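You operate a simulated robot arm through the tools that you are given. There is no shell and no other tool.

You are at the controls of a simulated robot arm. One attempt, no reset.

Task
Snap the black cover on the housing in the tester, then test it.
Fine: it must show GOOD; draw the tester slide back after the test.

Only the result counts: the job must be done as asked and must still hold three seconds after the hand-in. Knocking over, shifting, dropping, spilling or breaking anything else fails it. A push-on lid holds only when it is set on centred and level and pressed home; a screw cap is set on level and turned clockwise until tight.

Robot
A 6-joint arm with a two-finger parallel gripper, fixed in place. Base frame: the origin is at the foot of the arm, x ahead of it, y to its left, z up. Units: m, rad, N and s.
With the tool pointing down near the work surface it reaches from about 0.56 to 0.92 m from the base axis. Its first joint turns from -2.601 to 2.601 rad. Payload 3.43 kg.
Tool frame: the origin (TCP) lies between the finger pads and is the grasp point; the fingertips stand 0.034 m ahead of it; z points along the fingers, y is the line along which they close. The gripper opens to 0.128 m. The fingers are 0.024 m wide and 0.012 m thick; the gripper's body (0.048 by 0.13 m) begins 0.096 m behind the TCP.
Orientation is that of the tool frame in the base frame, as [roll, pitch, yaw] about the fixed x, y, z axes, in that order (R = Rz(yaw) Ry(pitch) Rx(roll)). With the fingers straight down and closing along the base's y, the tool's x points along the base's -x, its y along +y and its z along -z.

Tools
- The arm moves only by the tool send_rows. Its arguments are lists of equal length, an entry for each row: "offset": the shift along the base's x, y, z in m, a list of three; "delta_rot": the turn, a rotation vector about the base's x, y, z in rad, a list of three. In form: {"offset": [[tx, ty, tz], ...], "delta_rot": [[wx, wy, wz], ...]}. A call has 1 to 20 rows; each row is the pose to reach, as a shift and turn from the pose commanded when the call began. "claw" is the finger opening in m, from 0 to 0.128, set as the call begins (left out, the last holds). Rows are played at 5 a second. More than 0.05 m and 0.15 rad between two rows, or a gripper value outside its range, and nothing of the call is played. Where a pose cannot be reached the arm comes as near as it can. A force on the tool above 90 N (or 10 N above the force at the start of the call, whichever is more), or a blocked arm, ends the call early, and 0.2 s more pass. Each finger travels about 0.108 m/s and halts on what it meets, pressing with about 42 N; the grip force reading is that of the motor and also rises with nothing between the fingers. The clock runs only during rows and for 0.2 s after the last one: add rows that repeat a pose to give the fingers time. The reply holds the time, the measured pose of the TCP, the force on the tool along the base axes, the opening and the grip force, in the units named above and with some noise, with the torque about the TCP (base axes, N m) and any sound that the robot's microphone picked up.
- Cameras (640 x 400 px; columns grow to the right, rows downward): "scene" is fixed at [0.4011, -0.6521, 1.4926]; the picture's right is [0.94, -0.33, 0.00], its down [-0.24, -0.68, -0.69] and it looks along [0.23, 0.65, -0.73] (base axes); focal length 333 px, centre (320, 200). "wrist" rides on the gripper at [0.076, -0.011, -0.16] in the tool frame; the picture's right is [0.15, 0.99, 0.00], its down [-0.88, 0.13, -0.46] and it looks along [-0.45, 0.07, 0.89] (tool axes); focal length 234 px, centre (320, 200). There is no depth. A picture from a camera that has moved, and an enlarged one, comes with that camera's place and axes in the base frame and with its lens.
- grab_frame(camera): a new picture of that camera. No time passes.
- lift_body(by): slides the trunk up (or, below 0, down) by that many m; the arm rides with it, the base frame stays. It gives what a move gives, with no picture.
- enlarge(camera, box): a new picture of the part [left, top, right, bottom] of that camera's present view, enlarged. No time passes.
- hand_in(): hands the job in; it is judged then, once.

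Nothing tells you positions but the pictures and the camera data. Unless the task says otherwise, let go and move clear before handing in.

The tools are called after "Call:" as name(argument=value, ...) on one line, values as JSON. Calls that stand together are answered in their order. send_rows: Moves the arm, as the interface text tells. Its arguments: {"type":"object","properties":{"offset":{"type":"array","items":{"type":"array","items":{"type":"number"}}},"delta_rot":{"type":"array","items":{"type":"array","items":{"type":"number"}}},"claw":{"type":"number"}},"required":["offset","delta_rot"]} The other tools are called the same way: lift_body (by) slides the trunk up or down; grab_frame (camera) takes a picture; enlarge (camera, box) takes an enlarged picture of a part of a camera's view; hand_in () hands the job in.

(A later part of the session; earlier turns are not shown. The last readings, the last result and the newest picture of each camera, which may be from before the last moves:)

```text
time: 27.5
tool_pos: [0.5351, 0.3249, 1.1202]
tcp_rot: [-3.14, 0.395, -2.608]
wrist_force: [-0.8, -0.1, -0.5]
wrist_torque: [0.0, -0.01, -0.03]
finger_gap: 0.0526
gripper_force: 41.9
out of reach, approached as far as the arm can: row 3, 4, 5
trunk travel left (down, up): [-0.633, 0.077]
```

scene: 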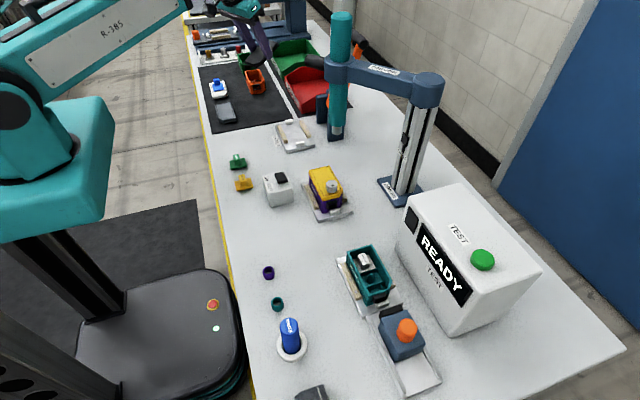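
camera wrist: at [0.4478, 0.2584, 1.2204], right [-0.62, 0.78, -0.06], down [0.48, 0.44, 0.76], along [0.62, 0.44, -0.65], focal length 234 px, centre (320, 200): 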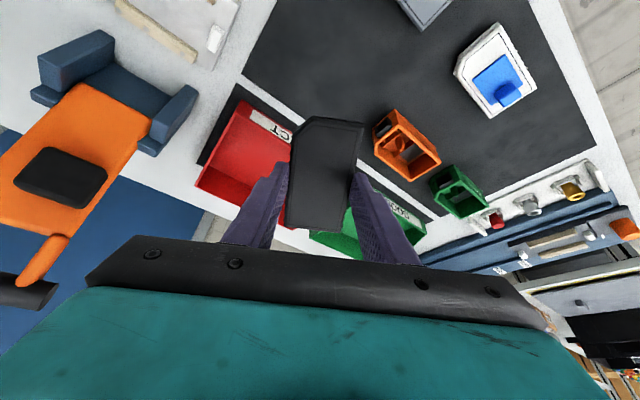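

The geometry fits a shoulder at z≈1.25 with a minimum wrist distance of about 0.55 m. Lowering the trunk another 0.24 m in total will allow a tight pass, so I'll continue in steps.

Call:
lift_body(by=-0.08)

Call:
send_rows(offset=[[0, 0, 0.03], [0, 0, 0.06], [-0.01, -0.006, 0.08], [-0.03, -0.018, 0.08]], delta_rot=[[0, 0, 0], [0, 0, 0], [0, 0, 0], [0, 0, 0]])

Call:
lift_body(by=-0.08)

Call:
send_rows(offset=[[0, 0, 0.03], [0, 0, 0.06], [-0.02, -0.012, 0.08], [-0.05, -0.03, 0.08]], delta_rot=[[0, 0, 0], [0, 0, 0], [0, 0, 0], [0, 0, 0]])

Call:
grab_frame(camera="scene")

Call:
grab_frame(camera="wrist")

```text
time: 28.7
tool_pos: [0.535, 0.3245, 1.0393]
tcp_rot: [-3.139, 0.396, -2.607]
wrist_force: [-0.6, 0.5, -0.5]
wrist_torque: [-0.01, -0.02, 0.02]
finger_gap: 0.053
gripper_force: 42.3
trunk travel left (down, up): [-0.553, 0.157]
```

```text
time: 29.7
tool_pos: [0.5041, 0.3072, 1.1196]
tcp_rot: [-3.139, 0.396, -2.607]
wrist_force: [0.0, 0.4, 0.1]
wrist_torque: [-0.01, 0.0, 0.0]
finger_gap: 0.053
gripper_force: 42.0
trunk travel left (down, up): [-0.553, 0.157]
```

```text
time: 30.9
tool_pos: [0.5058, 0.3066, 1.0371]
tcp_rot: [-3.14, 0.397, -2.606]
wrist_force: [0.2, 0.1, -0.9]
wrist_torque: [0.02, -0.01, 0.01]
finger_gap: 0.0528
gripper_force: 42.5
trunk travel left (down, up): [-0.473, 0.237]
```

```text
time: 31.8
tool_pos: [0.4806, 0.2924, 1.121]
tcp_rot: [-3.138, 0.423, -2.608]
wrist_force: [18.1, 12.0, -15.5]
wrist_torque: [-0.39, 0.34, -0.14]
finger_gap: 0.0525
gripper_force: 41.7
trunk travel left (down, up): [-0.473, 0.237]
stopped in row 4: the force on the tool passed its limit at 124 N (the readings are from after the stop); the commanded pose is now the measured one
```

```text
taken
```

scene: 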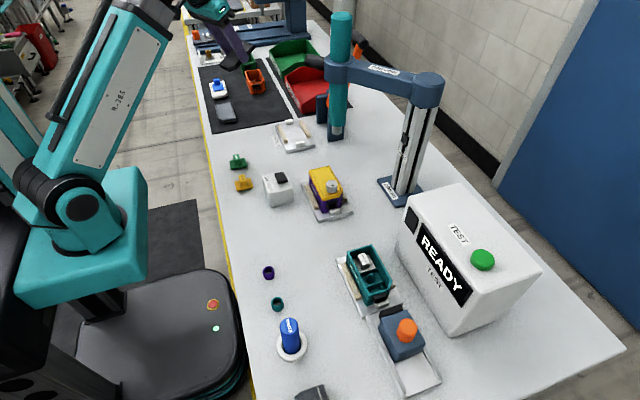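

```text
taken
camera wrist: at [0.3686, 0.2154, 1.2361], right [-0.62, 0.78, -0.06], down [0.46, 0.43, 0.78], along [0.64, 0.45, -0.63], focal length 234 px, centre (320, 200)
```

wrist: 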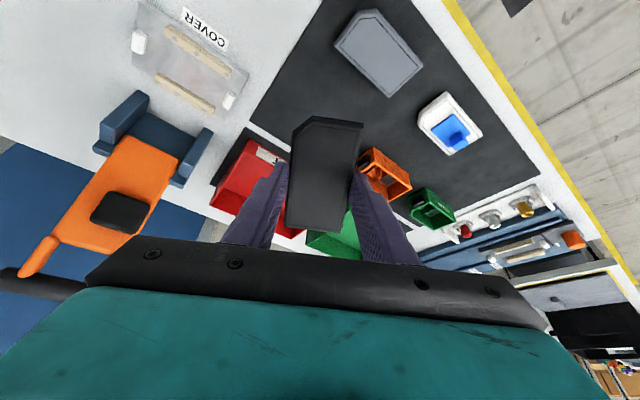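

That was another light self-contact between the camera and forearm, so passing inside isn't practical. Going over the driver (its top is at about 1.30) is better: I'll ease outward, raise the trunk, then carry the cover at z≈1.5 with the tool tilted outward.

Call:
send_rows(offset=[[0.01, 0.006, 0], [0.025, 0.015, 0]], delta_rot=[[0.01, -0.017, 0], [0.0254, -0.043, 0]])

Call:
lift_body(by=0.22)

Call:
send_rows(offset=[[0.017, 0.01, 0.02], [0.034, 0.02, 0.045], [0.051, 0.03, 0.07], [0.068, 0.04, 0.095], [0.08, 0.047, 0.12], [0.085, 0.05, 0.15]], delta_rot=[[0.035, -0.06, 0], [0.07, -0.12, 0], [0.11, -0.19, 0], [0.15, -0.26, 0], [0.19, -0.32, 0], [0.216, -0.366, 0]])

Call:
grab_frame(camera="wrist")

Call:
grab_frame(camera="scene")

```text
time: 32.4
tool_pos: [0.503, 0.3065, 1.1202]
tcp_rot: [-3.141, 0.467, -2.609]
wrist_force: [-0.2, -0.6, -0.1]
wrist_torque: [0.0, -0.02, 0.0]
finger_gap: 0.0525
gripper_force: 42.3
trunk travel left (down, up): [-0.473, 0.237]
```

```text
time: 34.7
tool_pos: [0.5039, 0.3065, 1.3392]
tcp_rot: [-3.14, 0.469, -2.611]
wrist_force: [0.5, -0.6, 0.0]
wrist_torque: [-0.05, 0.01, -0.01]
finger_gap: 0.0529
gripper_force: 41.7
trunk travel left (down, up): [-0.693, 0.017]
```

```text
time: 36.1
tool_pos: [0.591, 0.3556, 1.4886]
tcp_rot: [-3.141, 0.895, -2.609]
wrist_force: [0.2, -1.2, -0.7]
wrist_torque: [0.02, -0.01, 0.02]
finger_gap: 0.0524
gripper_force: 42.1
trunk travel left (down, up): [-0.693, 0.017]
```

```text
taken
camera wrist: at [0.4464, 0.2599, 1.5302], right [-0.58, 0.81, -0.11], down [0.1, 0.21, 0.97], along [0.81, 0.55, -0.21], focal length 234 px, centre (320, 200)
```

wrist: 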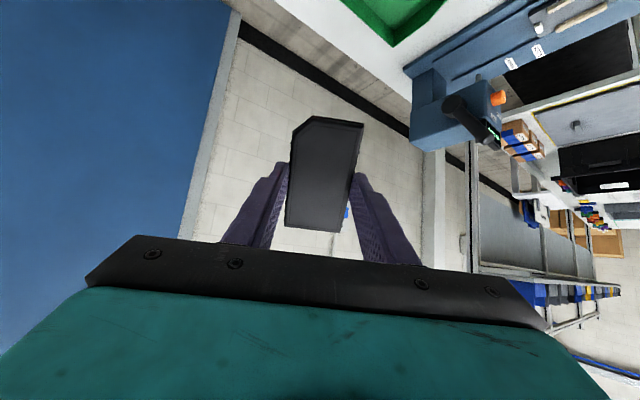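

```text
taken
```

scene: 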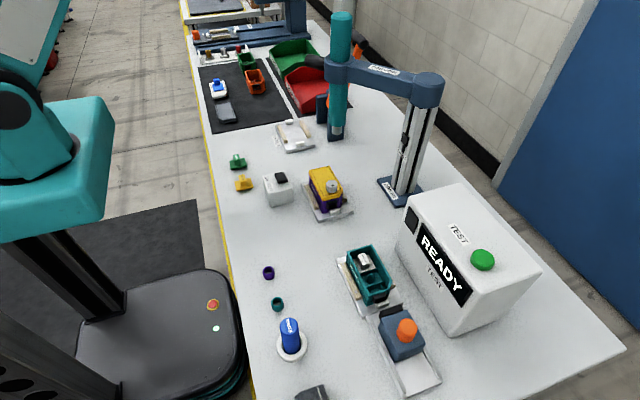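

The cover is at z≈1.49, clear above everything, with no forces. I'll swing across, over the driver, to the tester side.

Call:
send_rows(offset=[[0.0234, -0.0422, 0], [0.0438, -0.0859, 0], [0.0611, -0.131, 0], [0.0752, -0.1772, 0], [0.0861, -0.2242, 0], [0.0936, -0.2719, 0], [0.0978, -0.3199, 0], [0.0986, -0.3682, 0], [0.096, -0.4164, 0], [0.0901, -0.4643, 0], [0.0808, -0.5117, 0], [0.0682, -0.5583, 0], [0.0524, -0.6039, 0], [0.0335, -0.6483, 0], [0.0115, -0.6913, 0], [-0.0134, -0.7326, 0]], delta_rot=[[0, 0, -0.07], [0, 0, -0.14], [0, 0, -0.21], [0, 0, -0.28], [0, 0, -0.35], [0, 0, -0.42], [0, 0, -0.49], [0, 0, -0.56], [0, 0, -0.63], [0, 0, -0.7], [0, 0, -0.77], [0, 0, -0.84], [0, 0, -0.91], [0, 0, -0.98], [0, 0, -1.05], [0, 0, -1.12]])

Call:
grab_frame(camera="wrist")

Call:
grab_frame(camera="scene")

```text
time: 39.5
tool_pos: [0.5735, -0.3788, 1.4896]
tcp_rot: [-3.142, 0.893, 2.554]
wrist_force: [-0.8, -0.1, -0.4]
wrist_torque: [0.0, 0.0, 0.01]
finger_gap: 0.0527
gripper_force: 42.4
trunk travel left (down, up): [-0.693, 0.017]
```

```text
taken
camera wrist: at [0.423, -0.2924, 1.5317], right [0.47, 0.87, -0.11], down [0.24, 0.0, 0.97], along [0.85, -0.49, -0.21], focal length 234 px, centre (320, 200)
```

wrist: 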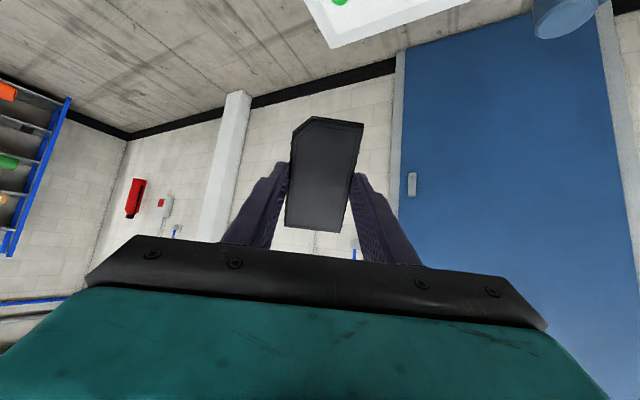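

```text
taken
```

scene: 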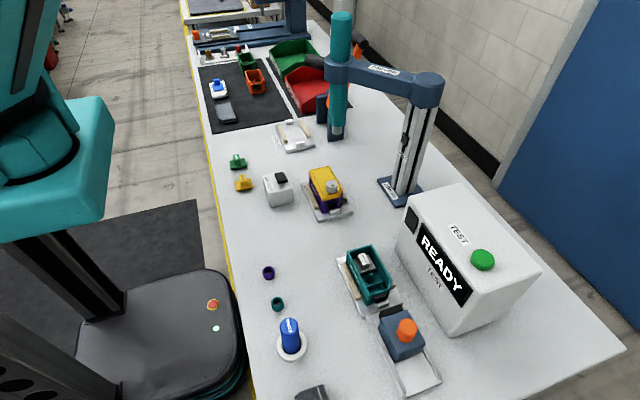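

The cover is now on the tester side. I'll bring the tool upright while descending to z≈1.12. The tester's top is at about 1.055 and starts at x≈0.69, so this stays clear.

Call:
send_rows(offset=[[0, 0, -0.04], [0, 0, -0.08], [0, 0, -0.12], [0, 0, -0.16], [0, 0, -0.2], [0, 0, -0.245], [0, 0, -0.29], [0, 0, -0.335], [0, 0, -0.37]], delta_rot=[[0.055, 0.0834, 0], [0.11, 0.167, 0], [0.165, 0.25, 0], [0.22, 0.334, 0], [0.275, 0.417, 0], [0.33, 0.5, 0], [0.385, 0.584, 0], [0.44, 0.667, 0], [0.492, 0.745, 0]])

Call:
send_rows(offset=[[0, 0.01, 0], [0, 0.02, 0], [0, 0.03, 0], [0, 0.04, 0], [0, 0.05, 0], [0, 0.06, 0], [0, 0.07, 0], [0, 0.08, 0], [0.01, 0.09, 0], [0.02, 0.1, 0], [0.02, 0.11, 0], [0.02, 0.11, 0], [0.02, 0.11, 0], [0.02, 0.11, 0], [0.02, 0.11, 0]], delta_rot=[[0, 0, 0.143], [0, 0, 0.286], [0, 0, 0.429], [0, 0, 0.572], [0, 0, 0.715], [0, 0, 0.858], [0, 0, 1.001], [0, 0, 1.144], [0, 0, 1.287], [0, 0, 1.43], [0, 0, 1.573], [0, 0, 1.716], [0, 0, 1.859], [0, 0, 2.002], [0, 0, 2.145]])

Call:
grab_frame(camera="wrist")

Call:
grab_frame(camera="scene")

```text
time: 41.5
tool_pos: [0.5766, -0.3773, 1.1179]
tcp_rot: [-3.138, -0.002, 2.557]
wrist_force: [-0.5, 0.4, 0.5]
wrist_torque: [0.0, -0.03, 0.0]
finger_gap: 0.0524
gripper_force: 41.9
trunk travel left (down, up): [-0.693, 0.017]
```

```text
time: 44.7
tool_pos: [0.5949, -0.2669, 1.1209]
tcp_rot: [-3.137, 0.0, -1.58]
wrist_force: [0.5, -0.4, -0.6]
wrist_torque: [0.0, 0.01, 0.02]
finger_gap: 0.0528
gripper_force: 41.9
trunk travel left (down, up): [-0.693, 0.017]
```

```text
taken
camera wrist: at [0.6036, -0.3411, 1.28], right [-0.99, -0.14, 0.0], down [-0.12, 0.88, 0.46], along [-0.06, 0.45, -0.89], focal length 234 px, centre (320, 200)
```

wrist: 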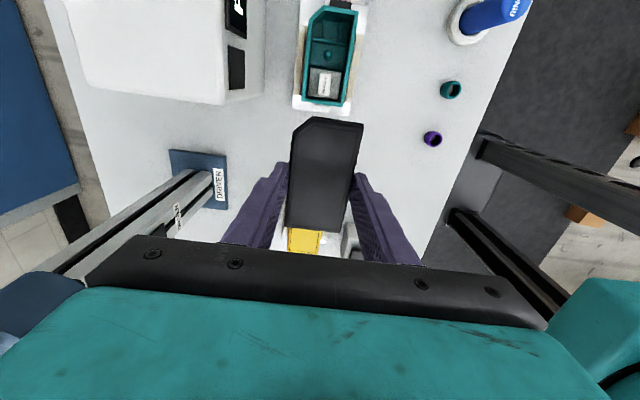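

```text
taken
```

scene: 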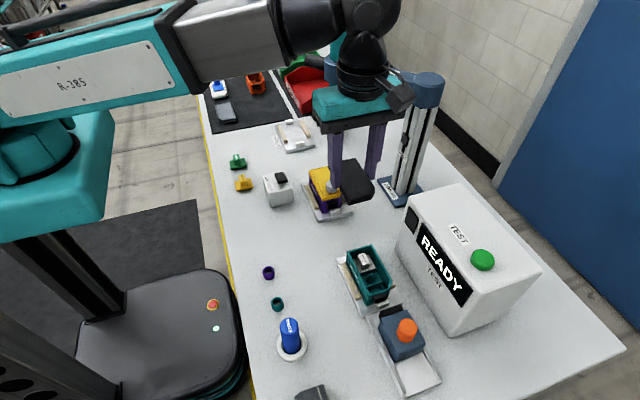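

The cover is oriented correctly (chamfer at -y/+x), and the housing is visible ahead of it. I'll measure the housing precisely.

Call:
enlarge(camera="wrist", box=[280, 0, 370, 120])

Call:
enlarge(camera="wrist", box=[240, 0, 440, 120])

```text
3.33 times, centred on (325, 60) of wrist
camera zoom: at [0.6036, -0.3411, 1.28], right [-0.99, -0.14, 0.0], down [-0.12, 0.88, 0.46], along [-0.06, 0.45, -0.89], focal length 781 px, centre (303, 667)
```

zoom: 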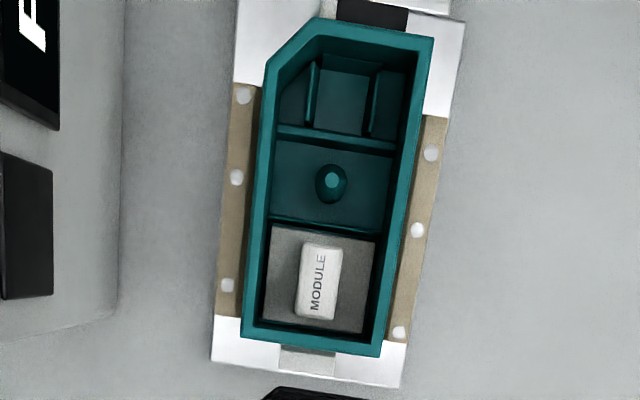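

```text
3.20 times, centred on (340, 60) of wrist
camera zoom: at [0.6036, -0.3411, 1.28], right [-0.99, -0.14, 0.0], down [-0.12, 0.88, 0.46], along [-0.06, 0.45, -0.89], focal length 749 px, centre (256, 648)
```

zoom: 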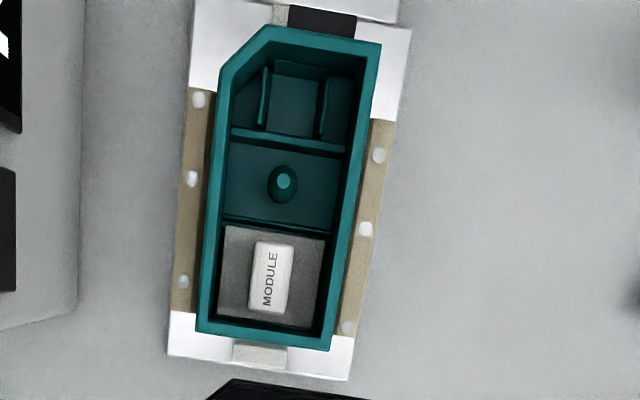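

The chamfers match. I'll descend to get a closer second view of the housing and refine its position and rim height.

Call:
send_rows(offset=[[0.001, 0, -0.03], [0.002, 0, -0.06], [0.002, 0, -0.09], [0.002, 0, -0.09]], delta_rot=[[0, 0, 0.008], [0, 0, 0.008], [0, 0, 0.008], [0, 0, 0.008]])

Call:
enlarge(camera="wrist", box=[260, 0, 400, 120])

Call:
grab_frame(camera="scene")

```text
time: 45.7
tool_pos: [0.5968, -0.2655, 1.0274]
tcp_rot: [-3.139, 0.0, -1.574]
wrist_force: [0.4, -0.3, 0.1]
wrist_torque: [0.01, -0.03, 0.0]
finger_gap: 0.0526
gripper_force: 41.9
trunk travel left (down, up): [-0.693, 0.017]
```

```text
3.33 times, centred on (330, 60) of wrist
camera zoom: at [0.606, -0.3418, 1.1879], right [-0.99, -0.14, 0.0], down [-0.13, 0.88, 0.46], along [-0.06, 0.45, -0.89], focal length 781 px, centre (287, 667)
```

zoom: 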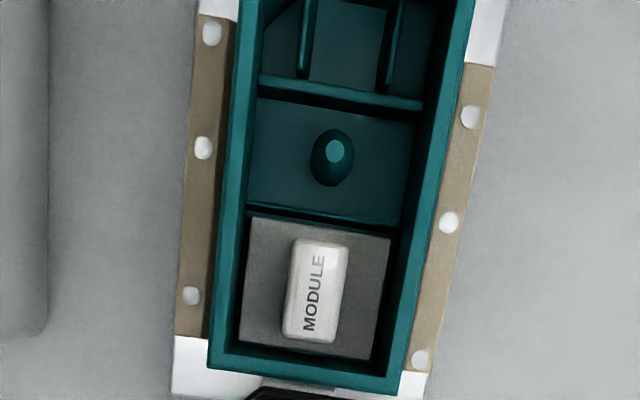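

```text
taken
```

scene: 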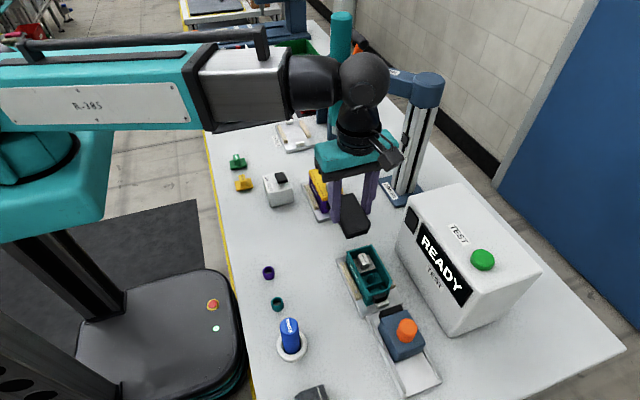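

The two views agree: the housing centre is at about (0.597, -0.3645) with the rim at z≈0.954. From here the cover must shift by (+0.0023, -0.0985). I'll move above the housing and inspect the alignment.

Call:
send_rows(offset=[[0.001, -0.035, 0], [0.002, -0.07, 0], [0.0023, -0.0985, 0], [0.0023, -0.0985, -0.012], [0.0023, -0.0985, -0.022], [0.0023, -0.0985, -0.022]], delta_rot=[[0, 0, 0.003], [0, 0, 0.003], [0, 0, 0.003], [0, 0, 0.003], [0, 0, 0.003], [0, 0, 0.003]])

Call:
enlarge(camera="scene", box=[320, 220, 420, 310])

Call:
enlarge(camera="wrist", box=[240, 80, 400, 250])

Call:
grab_frame(camera="scene")

```text
time: 47.1
tool_pos: [0.5992, -0.3643, 1.0069]
tcp_rot: [-3.137, 0.001, -1.573]
wrist_force: [0.0, 0.0, -1.2]
wrist_torque: [0.01, -0.03, 0.0]
finger_gap: 0.0525
gripper_force: 42.2
trunk travel left (down, up): [-0.693, 0.017]
```

```text
4.44 times, centred on (370, 265) of scene
camera zoom: at [0.4011, -0.6521, 1.4926], right [0.94, -0.33, 0.0], down [-0.24, -0.68, -0.69], along [0.23, 0.65, -0.73], focal length 1480 px, centre (98, -89)
```

zoom: 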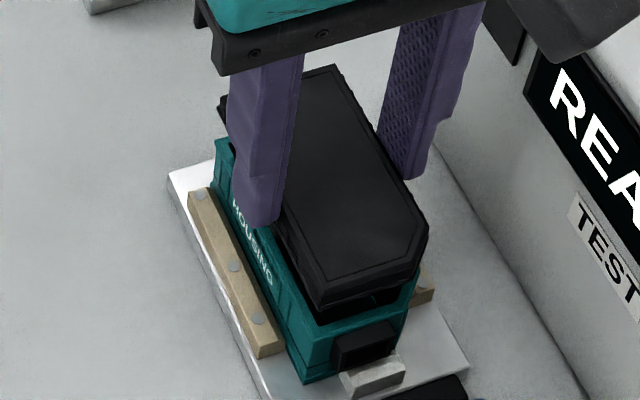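

```text
2.35 times, centred on (320, 165) of wrist
camera zoom: at [0.6085, -0.4396, 1.167], right [-0.99, -0.15, 0.0], down [-0.13, 0.88, 0.46], along [-0.06, 0.45, -0.89], focal length 551 px, centre (320, 282)
```

zoom: 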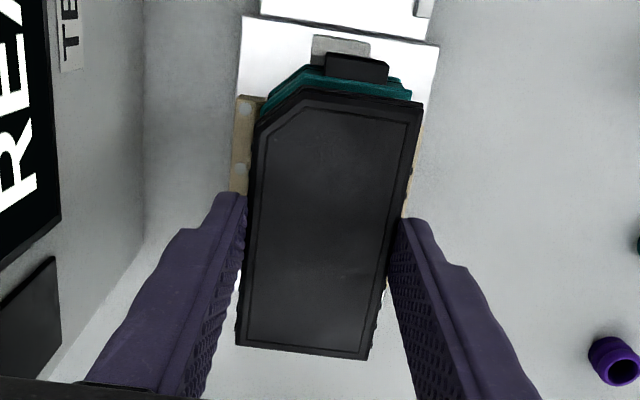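

```text
taken
```

scene: 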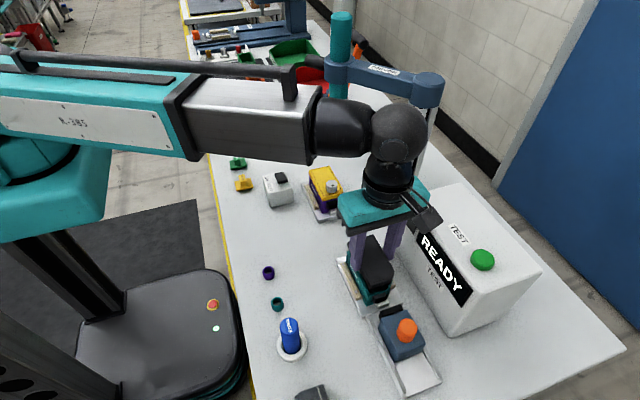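

The cover hovers about 2 cm above the rim and looks well aligned. I'll zoom in further to check the millimetre-level offset.

Call:
enlarge(camera="scene", box=[355, 265, 400, 310])

Call:
enlarge(camera="scene", box=[335, 230, 380, 275])

Call:
enlarge(camera="wrist", box=[280, 90, 380, 160])

Call:
enlarge(camera="wrist", box=[270, 180, 360, 245])

```text
8.89 times, centred on (378, 288) of scene
camera zoom: at [0.4011, -0.6521, 1.4926], right [0.94, -0.33, 0.0], down [-0.24, -0.68, -0.69], along [0.23, 0.65, -0.73], focal length 2960 px, centre (-191, -578)
```

zoom: 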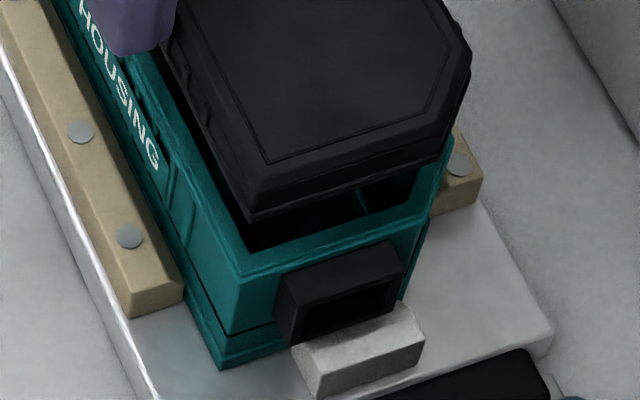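

```text
8.89 times, centred on (358, 252) of scene
camera zoom: at [0.4011, -0.6521, 1.4926], right [0.94, -0.33, 0.0], down [-0.24, -0.68, -0.69], along [0.23, 0.65, -0.73], focal length 2960 px, centre (-13, -267)
```

zoom: 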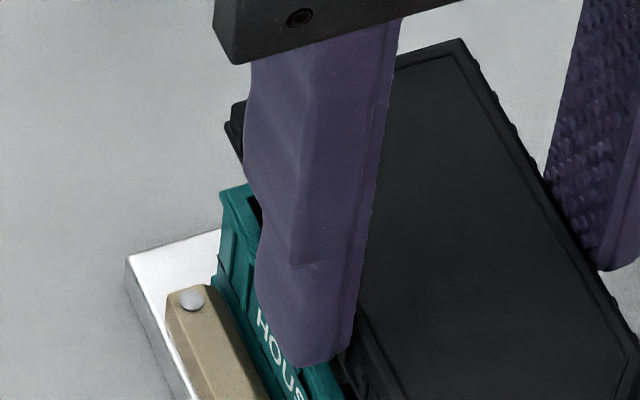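

```text
5.71 times, centred on (330, 125) of wrist
camera zoom: at [0.6085, -0.4396, 1.167], right [-0.99, -0.15, 0.0], down [-0.13, 0.88, 0.46], along [-0.06, 0.45, -0.89], focal length 1338 px, centre (263, 629)
```

zoom: 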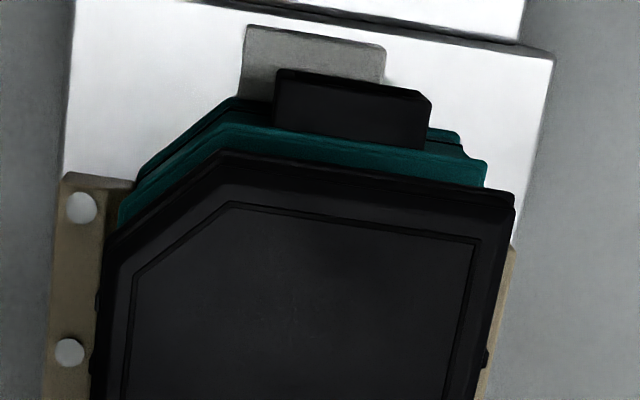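

```text
6.15 times, centred on (315, 212) of wrist
camera zoom: at [0.6085, -0.4396, 1.167], right [-0.99, -0.15, 0.0], down [-0.13, 0.88, 0.46], along [-0.06, 0.45, -0.89], focal length 1441 px, centre (351, 123)
```

zoom: 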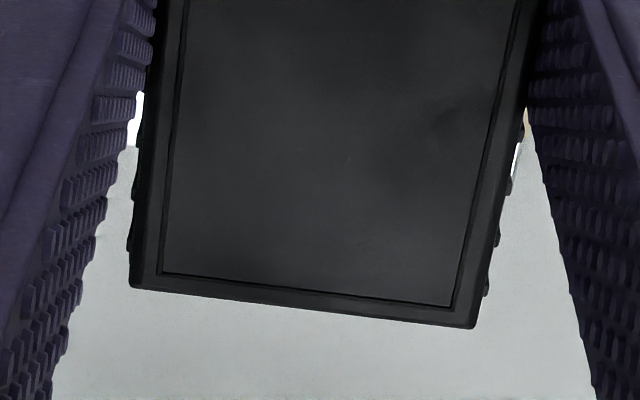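

Both cameras show the cover about 1.7 mm too far +y, with x good. The cover's skirt is about 2 cm above the rim. I'll correct y and lower in small steps.

Call:
send_rows(offset=[[0, -0.0017, 0], [0, -0.0017, -0.004], [0, -0.0017, -0.008], [0, -0.0017, -0.008]], delta_rot=[[0, 0, 0], [0, 0, 0], [0, 0, 0], [0, 0, 0]])

Call:
enlarge(camera="scene", box=[355, 265, 400, 310])

Call:
enlarge(camera="wrist", box=[280, 90, 380, 160])

```text
time: 48.1
tool_pos: [0.5997, -0.3666, 0.999]
tcp_rot: [-3.138, 0.0, -1.571]
wrist_force: [-1.5, -0.3, -0.6]
wrist_torque: [0.0, 0.01, -0.01]
finger_gap: 0.0526
gripper_force: 42.2
trunk travel left (down, up): [-0.693, 0.017]
```

```text
8.89 times, centred on (378, 288) of scene
camera zoom: at [0.4011, -0.6521, 1.4926], right [0.94, -0.33, 0.0], down [-0.24, -0.68, -0.69], along [0.23, 0.65, -0.73], focal length 2960 px, centre (-191, -578)
```

zoom: 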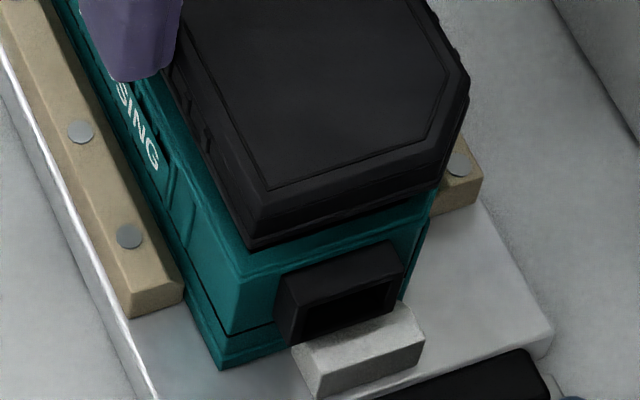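

```text
5.71 times, centred on (330, 125) of wrist
camera zoom: at [0.6086, -0.4413, 1.1596], right [-0.99, -0.15, 0.0], down [-0.13, 0.88, 0.46], along [-0.06, 0.45, -0.89], focal length 1338 px, centre (263, 629)
```

zoom: 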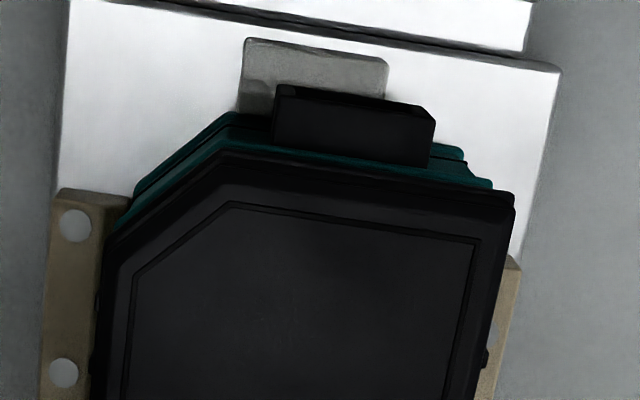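

Alignment looks good from both cameras, with about 14 mm to go. Continuing down gently.

Call:
send_rows(offset=[[0, 0, -0.003], [0, 0, -0.006], [0, 0, -0.006]], delta_rot=[[0, 0, 0], [0, 0, 0], [0, 0, 0]])

Call:
enlarge(camera="scene", box=[355, 265, 400, 310])

Call:
enlarge(camera="scene", box=[335, 230, 380, 275])

Call:
enlarge(camera="wrist", box=[280, 90, 380, 160])

```text
time: 48.9
tool_pos: [0.5996, -0.3668, 0.993]
tcp_rot: [-3.138, -0.001, -1.57]
wrist_force: [0.6, 0.2, 0.1]
wrist_torque: [-0.02, 0.0, 0.0]
finger_gap: 0.0526
gripper_force: 42.3
trunk travel left (down, up): [-0.693, 0.017]
```

```text
8.89 times, centred on (378, 288) of scene
camera zoom: at [0.4011, -0.6521, 1.4926], right [0.94, -0.33, 0.0], down [-0.24, -0.68, -0.69], along [0.23, 0.65, -0.73], focal length 2960 px, centre (-191, -578)
```

zoom: 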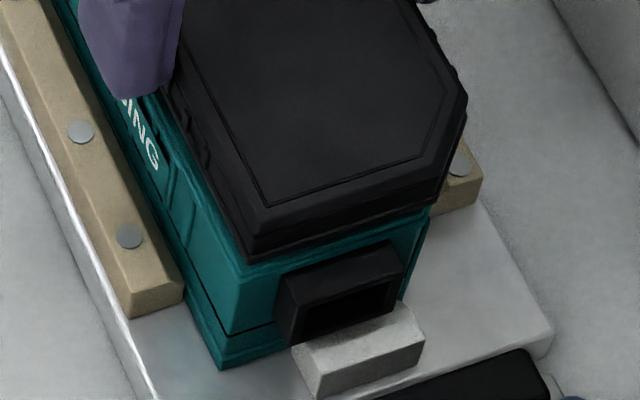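

```text
8.89 times, centred on (358, 252) of scene
camera zoom: at [0.4011, -0.6521, 1.4926], right [0.94, -0.33, 0.0], down [-0.24, -0.68, -0.69], along [0.23, 0.65, -0.73], focal length 2960 px, centre (-13, -267)
```

zoom: 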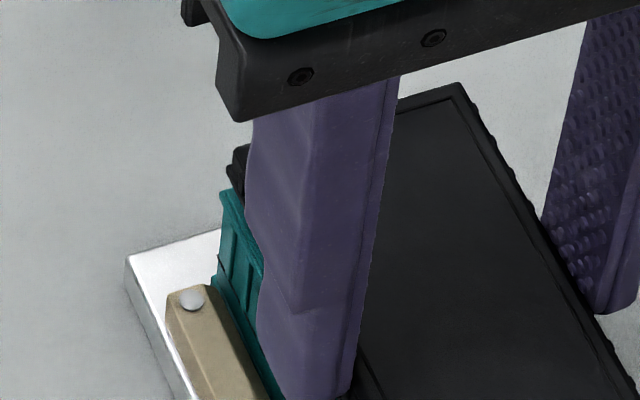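

```text
5.71 times, centred on (330, 125) of wrist
camera zoom: at [0.6089, -0.4415, 1.1535], right [-0.99, -0.15, 0.0], down [-0.13, 0.88, 0.46], along [-0.06, 0.45, -0.89], focal length 1338 px, centre (263, 629)
```

zoom: 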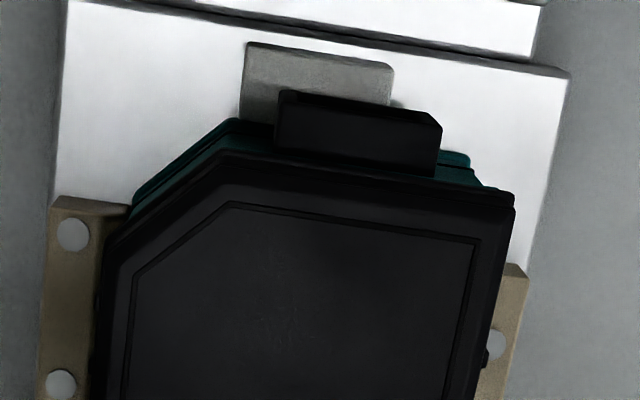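

No contact yet and the views still agree. I'll go down in 1.5 mm steps, watching the force.

Call:
send_rows(offset=[[0, 0, -0.0015], [0, 0, -0.003], [0, 0, -0.003]], delta_rot=[[0, 0, 0], [0, 0, 0], [0, 0, 0]])

Call:
enlarge(camera="scene", box=[355, 265, 400, 310])

```text
time: 49.7
tool_pos: [0.5995, -0.3658, 0.9902]
tcp_rot: [-3.137, 0.0, -1.571]
wrist_force: [0.4, 0.4, -0.8]
wrist_torque: [-0.02, 0.0, 0.01]
finger_gap: 0.0527
gripper_force: 42.3
trunk travel left (down, up): [-0.693, 0.017]
```

```text
8.89 times, centred on (378, 288) of scene
camera zoom: at [0.4011, -0.6521, 1.4926], right [0.94, -0.33, 0.0], down [-0.24, -0.68, -0.69], along [0.23, 0.65, -0.73], focal length 2960 px, centre (-191, -578)
```

zoom: 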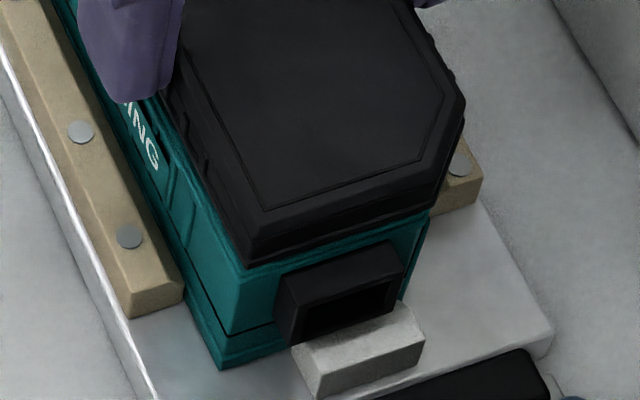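

Call:
send_rows(offset=[[0, 0, -0.001], [0, 0, -0.002], [0, 0, -0.002]], delta_rot=[[0, 0, 0], [0, 0, 0], [0, 0, 0]])

Call:
enlarge(camera="scene", box=[355, 265, 400, 310])

Call:
enlarge(camera="wrist", box=[280, 90, 380, 160])

```text
time: 50.5
tool_pos: [0.5997, -0.3668, 0.9883]
tcp_rot: [-3.14, -0.001, -1.574]
wrist_force: [-0.6, 0.0, -0.7]
wrist_torque: [0.01, -0.04, -0.02]
finger_gap: 0.053
gripper_force: 41.8
trunk travel left (down, up): [-0.693, 0.017]
```

```text
8.89 times, centred on (378, 288) of scene
camera zoom: at [0.4011, -0.6521, 1.4926], right [0.94, -0.33, 0.0], down [-0.24, -0.68, -0.69], along [0.23, 0.65, -0.73], focal length 2960 px, centre (-191, -578)
```

zoom: 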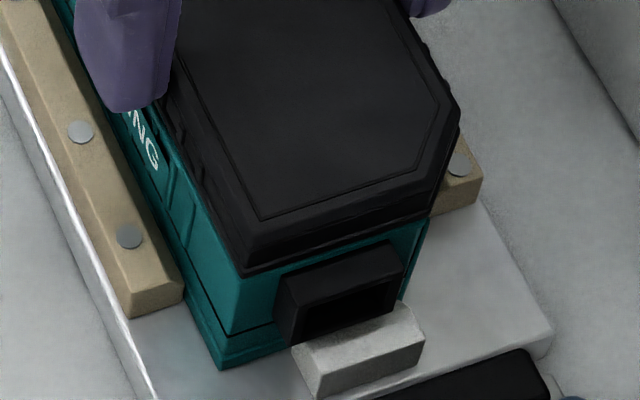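

```text
5.71 times, centred on (330, 125) of wrist
camera zoom: at [0.6087, -0.4413, 1.1478], right [-0.99, -0.15, 0.0], down [-0.13, 0.88, 0.46], along [-0.06, 0.45, -0.89], focal length 1338 px, centre (263, 629)
```

zoom: 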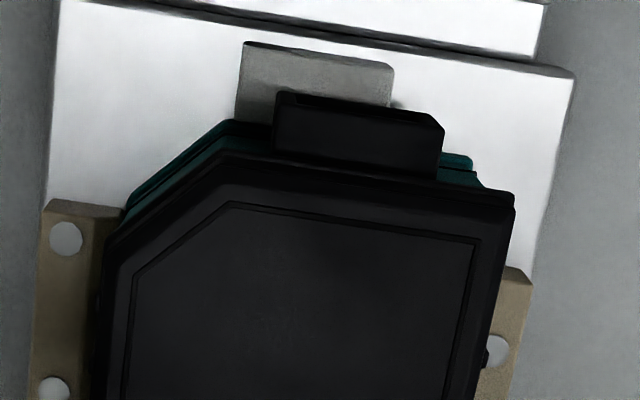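

Call:
send_rows(offset=[[0, 0, -0.001], [0, 0, -0.002], [0, 0, -0.002]], delta_rot=[[0, 0, 0], [0, 0, 0], [0, 0, 0]])

Call:
enlarge(camera="scene", box=[340, 235, 410, 310])

Call:
enlarge(camera="wrist", box=[260, 90, 380, 240])

```text
time: 51.3
tool_pos: [0.5996, -0.3672, 0.9862]
tcp_rot: [-3.138, -0.001, -1.572]
wrist_force: [-0.2, -0.9, -0.3]
wrist_torque: [-0.02, 0.06, 0.0]
finger_gap: 0.0527
gripper_force: 42.3
trunk travel left (down, up): [-0.693, 0.017]
```

```text
5.33 times, centred on (375, 272) of scene
camera zoom: at [0.4011, -0.6521, 1.4926], right [0.94, -0.33, 0.0], down [-0.24, -0.68, -0.69], along [0.23, 0.65, -0.73], focal length 1776 px, centre (27, -187)
```

zoom: 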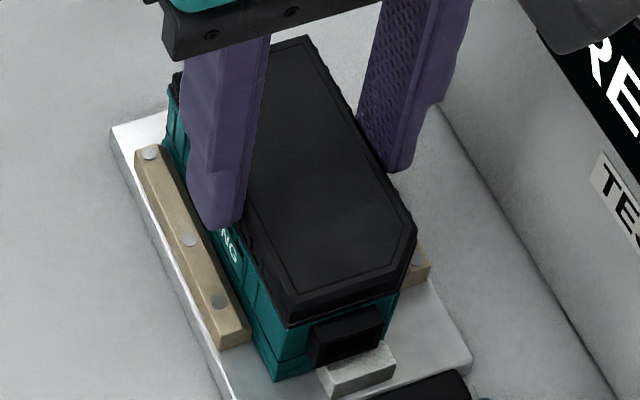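

```text
2.67 times, centred on (320, 165) of wrist
camera zoom: at [0.6086, -0.4416, 1.1466], right [-0.99, -0.15, 0.0], down [-0.13, 0.88, 0.46], along [-0.06, 0.45, -0.89], focal length 624 px, centre (320, 293)
```

zoom: 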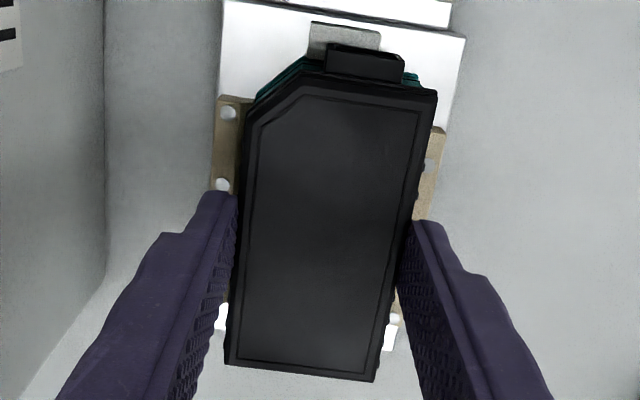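

Call:
send_rows(offset=[[0, 0, -0.001], [0, 0, -0.002], [0, 0, -0.003], [0, 0, -0.003]], delta_rot=[[0, 0, 0], [0, 0, 0], [0, 0, 0], [0, 0, 0]])

Call:
enlarge(camera="scene", box=[355, 265, 400, 310])

Call:
enlarge(camera="wrist", box=[280, 90, 380, 160])

```text
time: 52.3
tool_pos: [0.601, -0.3661, 0.986]
tcp_rot: [-3.133, -0.003, -1.571]
wrist_force: [2.2, -3.2, 27.2]
wrist_torque: [0.2, 0.23, 0.0]
finger_gap: 0.0524
gripper_force: 41.9
trunk travel left (down, up): [-0.693, 0.017]
```

```text
8.89 times, centred on (378, 288) of scene
camera zoom: at [0.4011, -0.6521, 1.4926], right [0.94, -0.33, 0.0], down [-0.24, -0.68, -0.69], along [0.23, 0.65, -0.73], focal length 2960 px, centre (-191, -578)
```

zoom: 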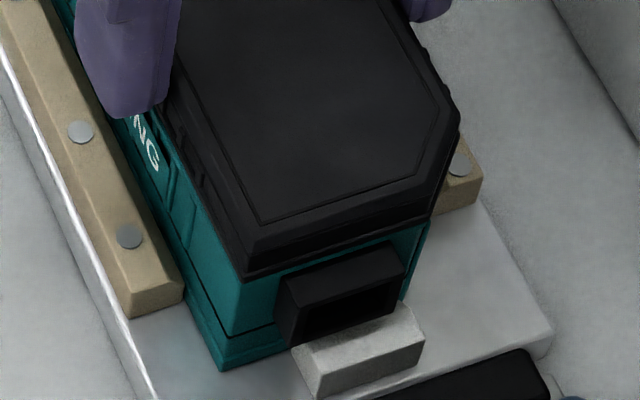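

```text
5.71 times, centred on (330, 125) of wrist
camera zoom: at [0.608, -0.4411, 1.1465], right [-0.99, -0.15, -0.01], down [-0.13, 0.88, 0.45], along [-0.06, 0.45, -0.89], focal length 1338 px, centre (263, 629)
```

zoom: 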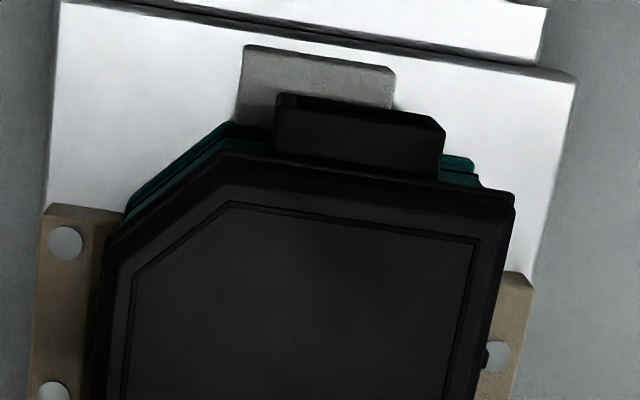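

Contact is made at 27 N with the skirt edge lined up on the rim corner. I'll relieve the force, let go, and then press from the top with closed fingers.

Call:
send_rows(offset=[[0, 0, 0.002], [0, 0, 0.0025], [0, 0, 0.0025]], delta_rot=[[0, 0, 0], [0, 0, 0], [0, 0, 0]])

Call:
send_rows(offset=[[0, 0, 0], [0, 0, 0], [0, 0, 0]], delta_rot=[[0, 0, 0], [0, 0, 0], [0, 0, 0]], claw=0.075)

Call:
enlarge(camera="scene", box=[340, 235, 410, 310])

Call:
enlarge(camera="wrist", box=[260, 90, 380, 240])

```text
time: 53.1
tool_pos: [0.5999, -0.3661, 0.9848]
tcp_rot: [-3.138, -0.002, -1.571]
wrist_force: [3.6, -3.2, 9.8]
wrist_torque: [-0.22, -0.18, 0.0]
finger_gap: 0.0526
gripper_force: 41.9
trunk travel left (down, up): [-0.693, 0.017]
```

```text
time: 53.9
tool_pos: [0.6005, -0.3668, 0.9866]
tcp_rot: [-3.139, -0.001, -1.569]
wrist_force: [0.9, -0.6, 0.1]
wrist_torque: [0.04, -0.02, 0.0]
finger_gap: 0.0745
gripper_force: 0.1
trunk travel left (down, up): [-0.693, 0.017]
```

```text
5.33 times, centred on (375, 272) of scene
camera zoom: at [0.4011, -0.6521, 1.4926], right [0.94, -0.33, 0.0], down [-0.24, -0.68, -0.69], along [0.23, 0.65, -0.73], focal length 1776 px, centre (27, -187)
```

zoom: 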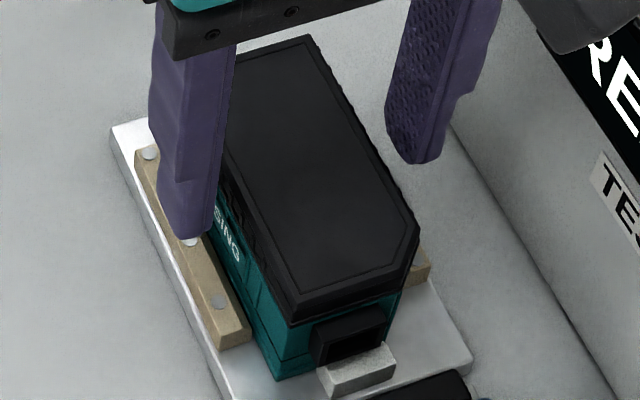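

```text
2.67 times, centred on (320, 165) of wrist
camera zoom: at [0.6088, -0.4415, 1.1464], right [-0.99, -0.15, 0.0], down [-0.13, 0.88, 0.46], along [-0.06, 0.45, -0.89], focal length 624 px, centre (320, 293)
```

zoom: 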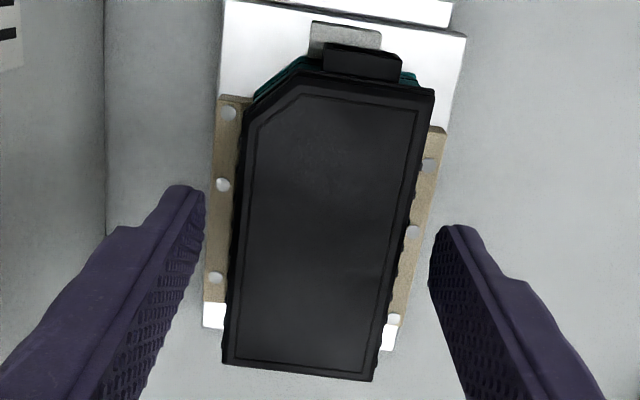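

The cover rests level on the housing after release. I'll rise, close the fingers, and press on the cover's centre.

Call:
send_rows(offset=[[0, 0, 0.02], [0, 0, 0.04], [0, 0, 0.04]], delta_rot=[[0, 0, 0], [0, 0, 0], [0, 0, 0]])

Call:
send_rows(offset=[[0, 0, 0], [0, 0, 0], [0, 0, 0], [0, 0, 0]], delta_rot=[[0, 0, 0], [0, 0, 0], [0, 0, 0], [0, 0, 0]], claw=0.0)

Call:
send_rows(offset=[[0, 0, -0.01], [0, 0, -0.02], [0, 0, -0.024], [0, 0, -0.026], [0, 0, -0.028], [0, 0, -0.03], [0, 0, -0.032]], delta_rot=[[0, 0, 0], [0, 0, 0], [0, 0, 0], [0, 0, 0], [0, 0, 0], [0, 0, 0], [0, 0, 0]])

Call:
enlarge(camera="scene", box=[340, 235, 410, 310])

Call:
enlarge(camera="wrist", box=[260, 90, 380, 240])

```text
time: 54.7
tool_pos: [0.6007, -0.3674, 1.0259]
tcp_rot: [-3.139, 0.001, -1.571]
wrist_force: [0.5, 0.2, 0.0]
wrist_torque: [-0.01, -0.03, 0.01]
finger_gap: 0.0749
gripper_force: 0.1
trunk travel left (down, up): [-0.693, 0.017]
```

```text
time: 55.7
tool_pos: [0.6013, -0.3674, 1.0271]
tcp_rot: [-3.138, 0.001, -1.57]
wrist_force: [0.6, -0.7, -0.2]
wrist_torque: [-0.04, 0.02, 0.0]
finger_gap: 0.0
gripper_force: 32.9
trunk travel left (down, up): [-0.693, 0.017]
```

```text
time: 57.3
tool_pos: [0.5997, -0.3657, 0.9979]
tcp_rot: [-3.134, -0.002, -1.571]
wrist_force: [5.0, -2.3, 31.8]
wrist_torque: [-0.07, -0.2, 0.01]
finger_gap: 0.0
gripper_force: 33.3
trunk travel left (down, up): [-0.693, 0.017]
```

```text
5.33 times, centred on (375, 272) of scene
camera zoom: at [0.4011, -0.6521, 1.4926], right [0.94, -0.33, 0.0], down [-0.24, -0.68, -0.69], along [0.23, 0.65, -0.73], focal length 1776 px, centre (27, -187)
```

zoom: 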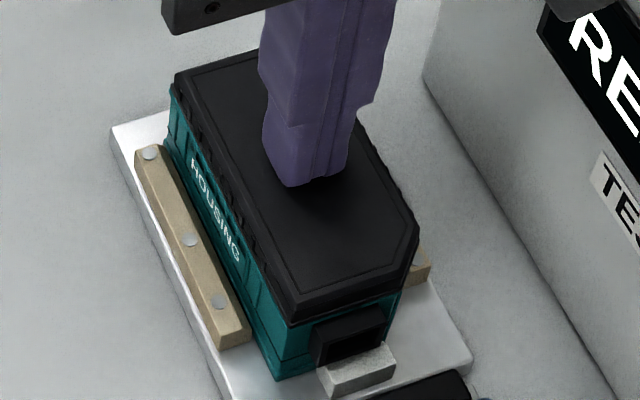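

```text
2.67 times, centred on (320, 165) of wrist
camera zoom: at [0.6079, -0.4404, 1.1583], right [-0.99, -0.15, -0.01], down [-0.13, 0.88, 0.45], along [-0.06, 0.45, -0.89], focal length 624 px, centre (320, 293)
```

zoom: 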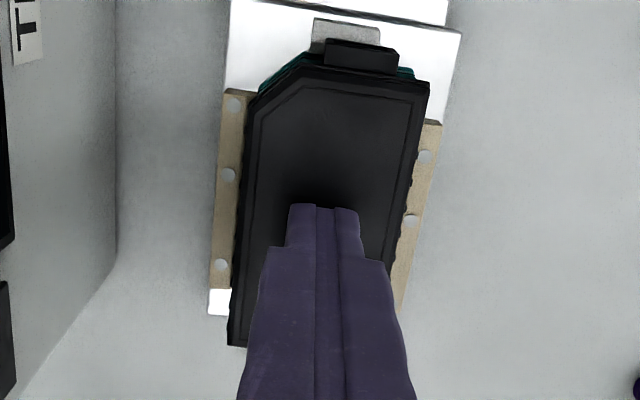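

Centred contact at 32 N with no snap yet. I'll press further, gradually.

Call:
send_rows(offset=[[0, 0, -0.001], [0, 0, -0.002], [0, 0, -0.003], [0, 0, -0.003]], delta_rot=[[0, 0, 0], [0, 0, 0], [0, 0, 0], [0, 0, 0]])

Call:
enlarge(camera="scene", box=[340, 235, 410, 310])

```text
time: 58.3
tool_pos: [0.5994, -0.365, 0.9987]
tcp_rot: [-3.128, -0.007, -1.569]
wrist_force: [15.7, -5.3, 68.1]
wrist_torque: [0.07, -0.54, -0.05]
finger_gap: 0.0
gripper_force: 32.9
trunk travel left (down, up): [-0.693, 0.017]
```

```text
5.33 times, centred on (375, 272) of scene
camera zoom: at [0.4011, -0.6521, 1.4926], right [0.94, -0.33, 0.0], down [-0.24, -0.68, -0.69], along [0.23, 0.65, -0.73], focal length 1776 px, centre (27, -187)
```

zoom: 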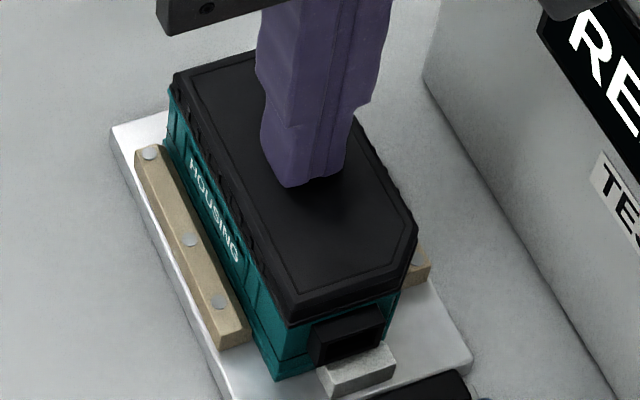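

At 68 N there was no movement and no click. I'll back off and inspect whether it's flush, comparing against the seated yellow cover on the purple housing.

Call:
send_rows(offset=[[0, 0, 0.005], [0, 0, 0.02], [0, 0, 0.05], [0, 0.02, 0.09], [0, 0.05, 0.1]], delta_rot=[[0, 0, 0], [0, 0, 0], [0, 0, 0], [0, 0, 0], [0, 0, 0]])

Call:
enlarge(camera="scene", box=[340, 235, 410, 310])

Call:
enlarge(camera="scene", box=[295, 155, 360, 225])

Call:
enlarge(camera="wrist", box=[260, 20, 380, 170])

Call:
grab_frame(camera="wrist")

```text
time: 59.5
tool_pos: [0.5993, -0.3153, 1.0911]
tcp_rot: [-3.14, -0.001, -1.572]
wrist_force: [-0.3, -0.3, -0.1]
wrist_torque: [-0.02, 0.01, -0.01]
finger_gap: 0.0001
gripper_force: 32.5
trunk travel left (down, up): [-0.693, 0.017]
```

```text
5.33 times, centred on (375, 272) of scene
camera zoom: at [0.4011, -0.6521, 1.4926], right [0.94, -0.33, 0.0], down [-0.24, -0.68, -0.69], along [0.23, 0.65, -0.73], focal length 1776 px, centre (27, -187)
```

zoom: 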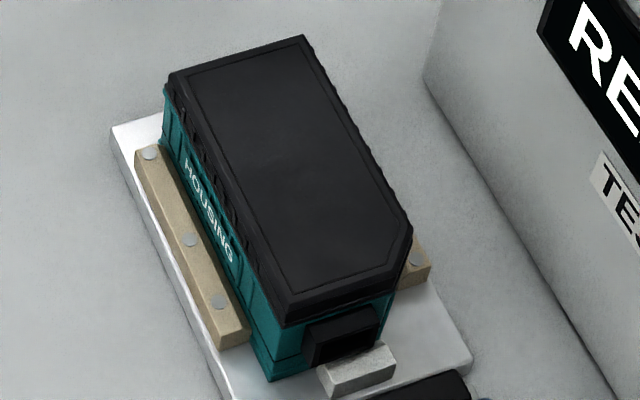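

```text
5.71 times, centred on (328, 190) of scene
camera zoom: at [0.4011, -0.6521, 1.4926], right [0.94, -0.33, 0.0], down [-0.24, -0.68, -0.69], along [0.23, 0.65, -0.73], focal length 1903 px, centre (277, 257)
```

zoom: 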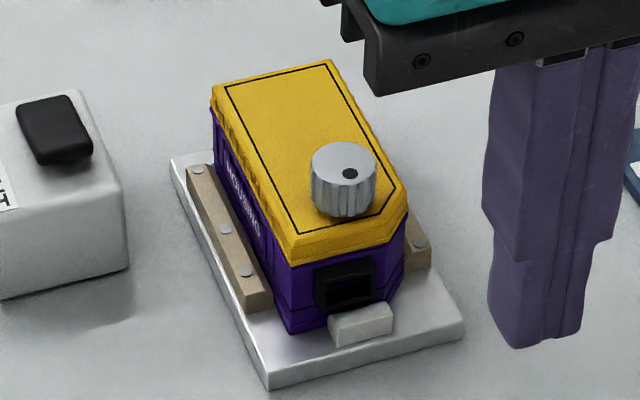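

```text
2.67 times, centred on (320, 95) of wrist
camera zoom: at [0.6083, -0.3903, 1.2519], right [-0.99, -0.15, 0.0], down [-0.13, 0.88, 0.46], along [-0.06, 0.45, -0.89], focal length 624 px, centre (320, 480)
```

zoom: 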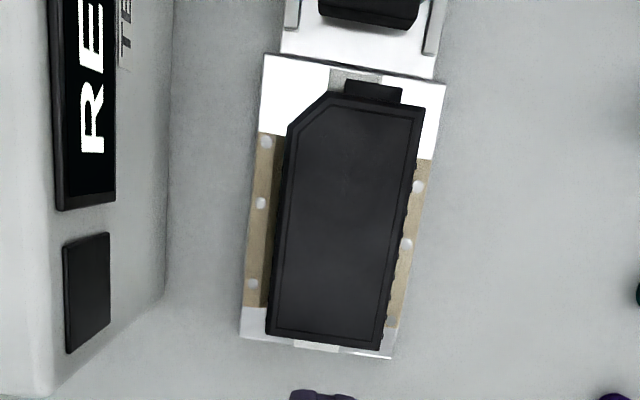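

```text
taken
camera wrist: at [0.6083, -0.3903, 1.2519], right [-0.99, -0.15, 0.0], down [-0.13, 0.88, 0.46], along [-0.06, 0.45, -0.89], focal length 234 px, centre (320, 200)
```

wrist: 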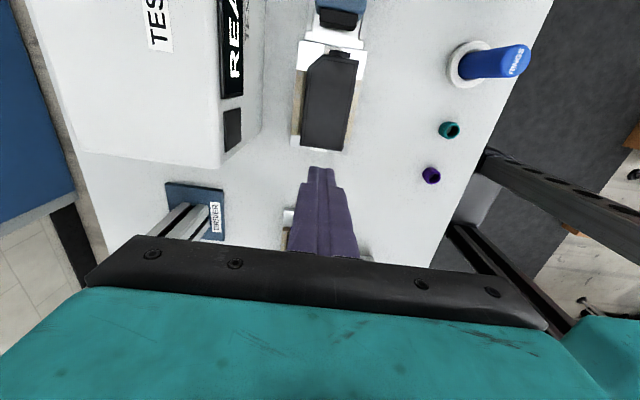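

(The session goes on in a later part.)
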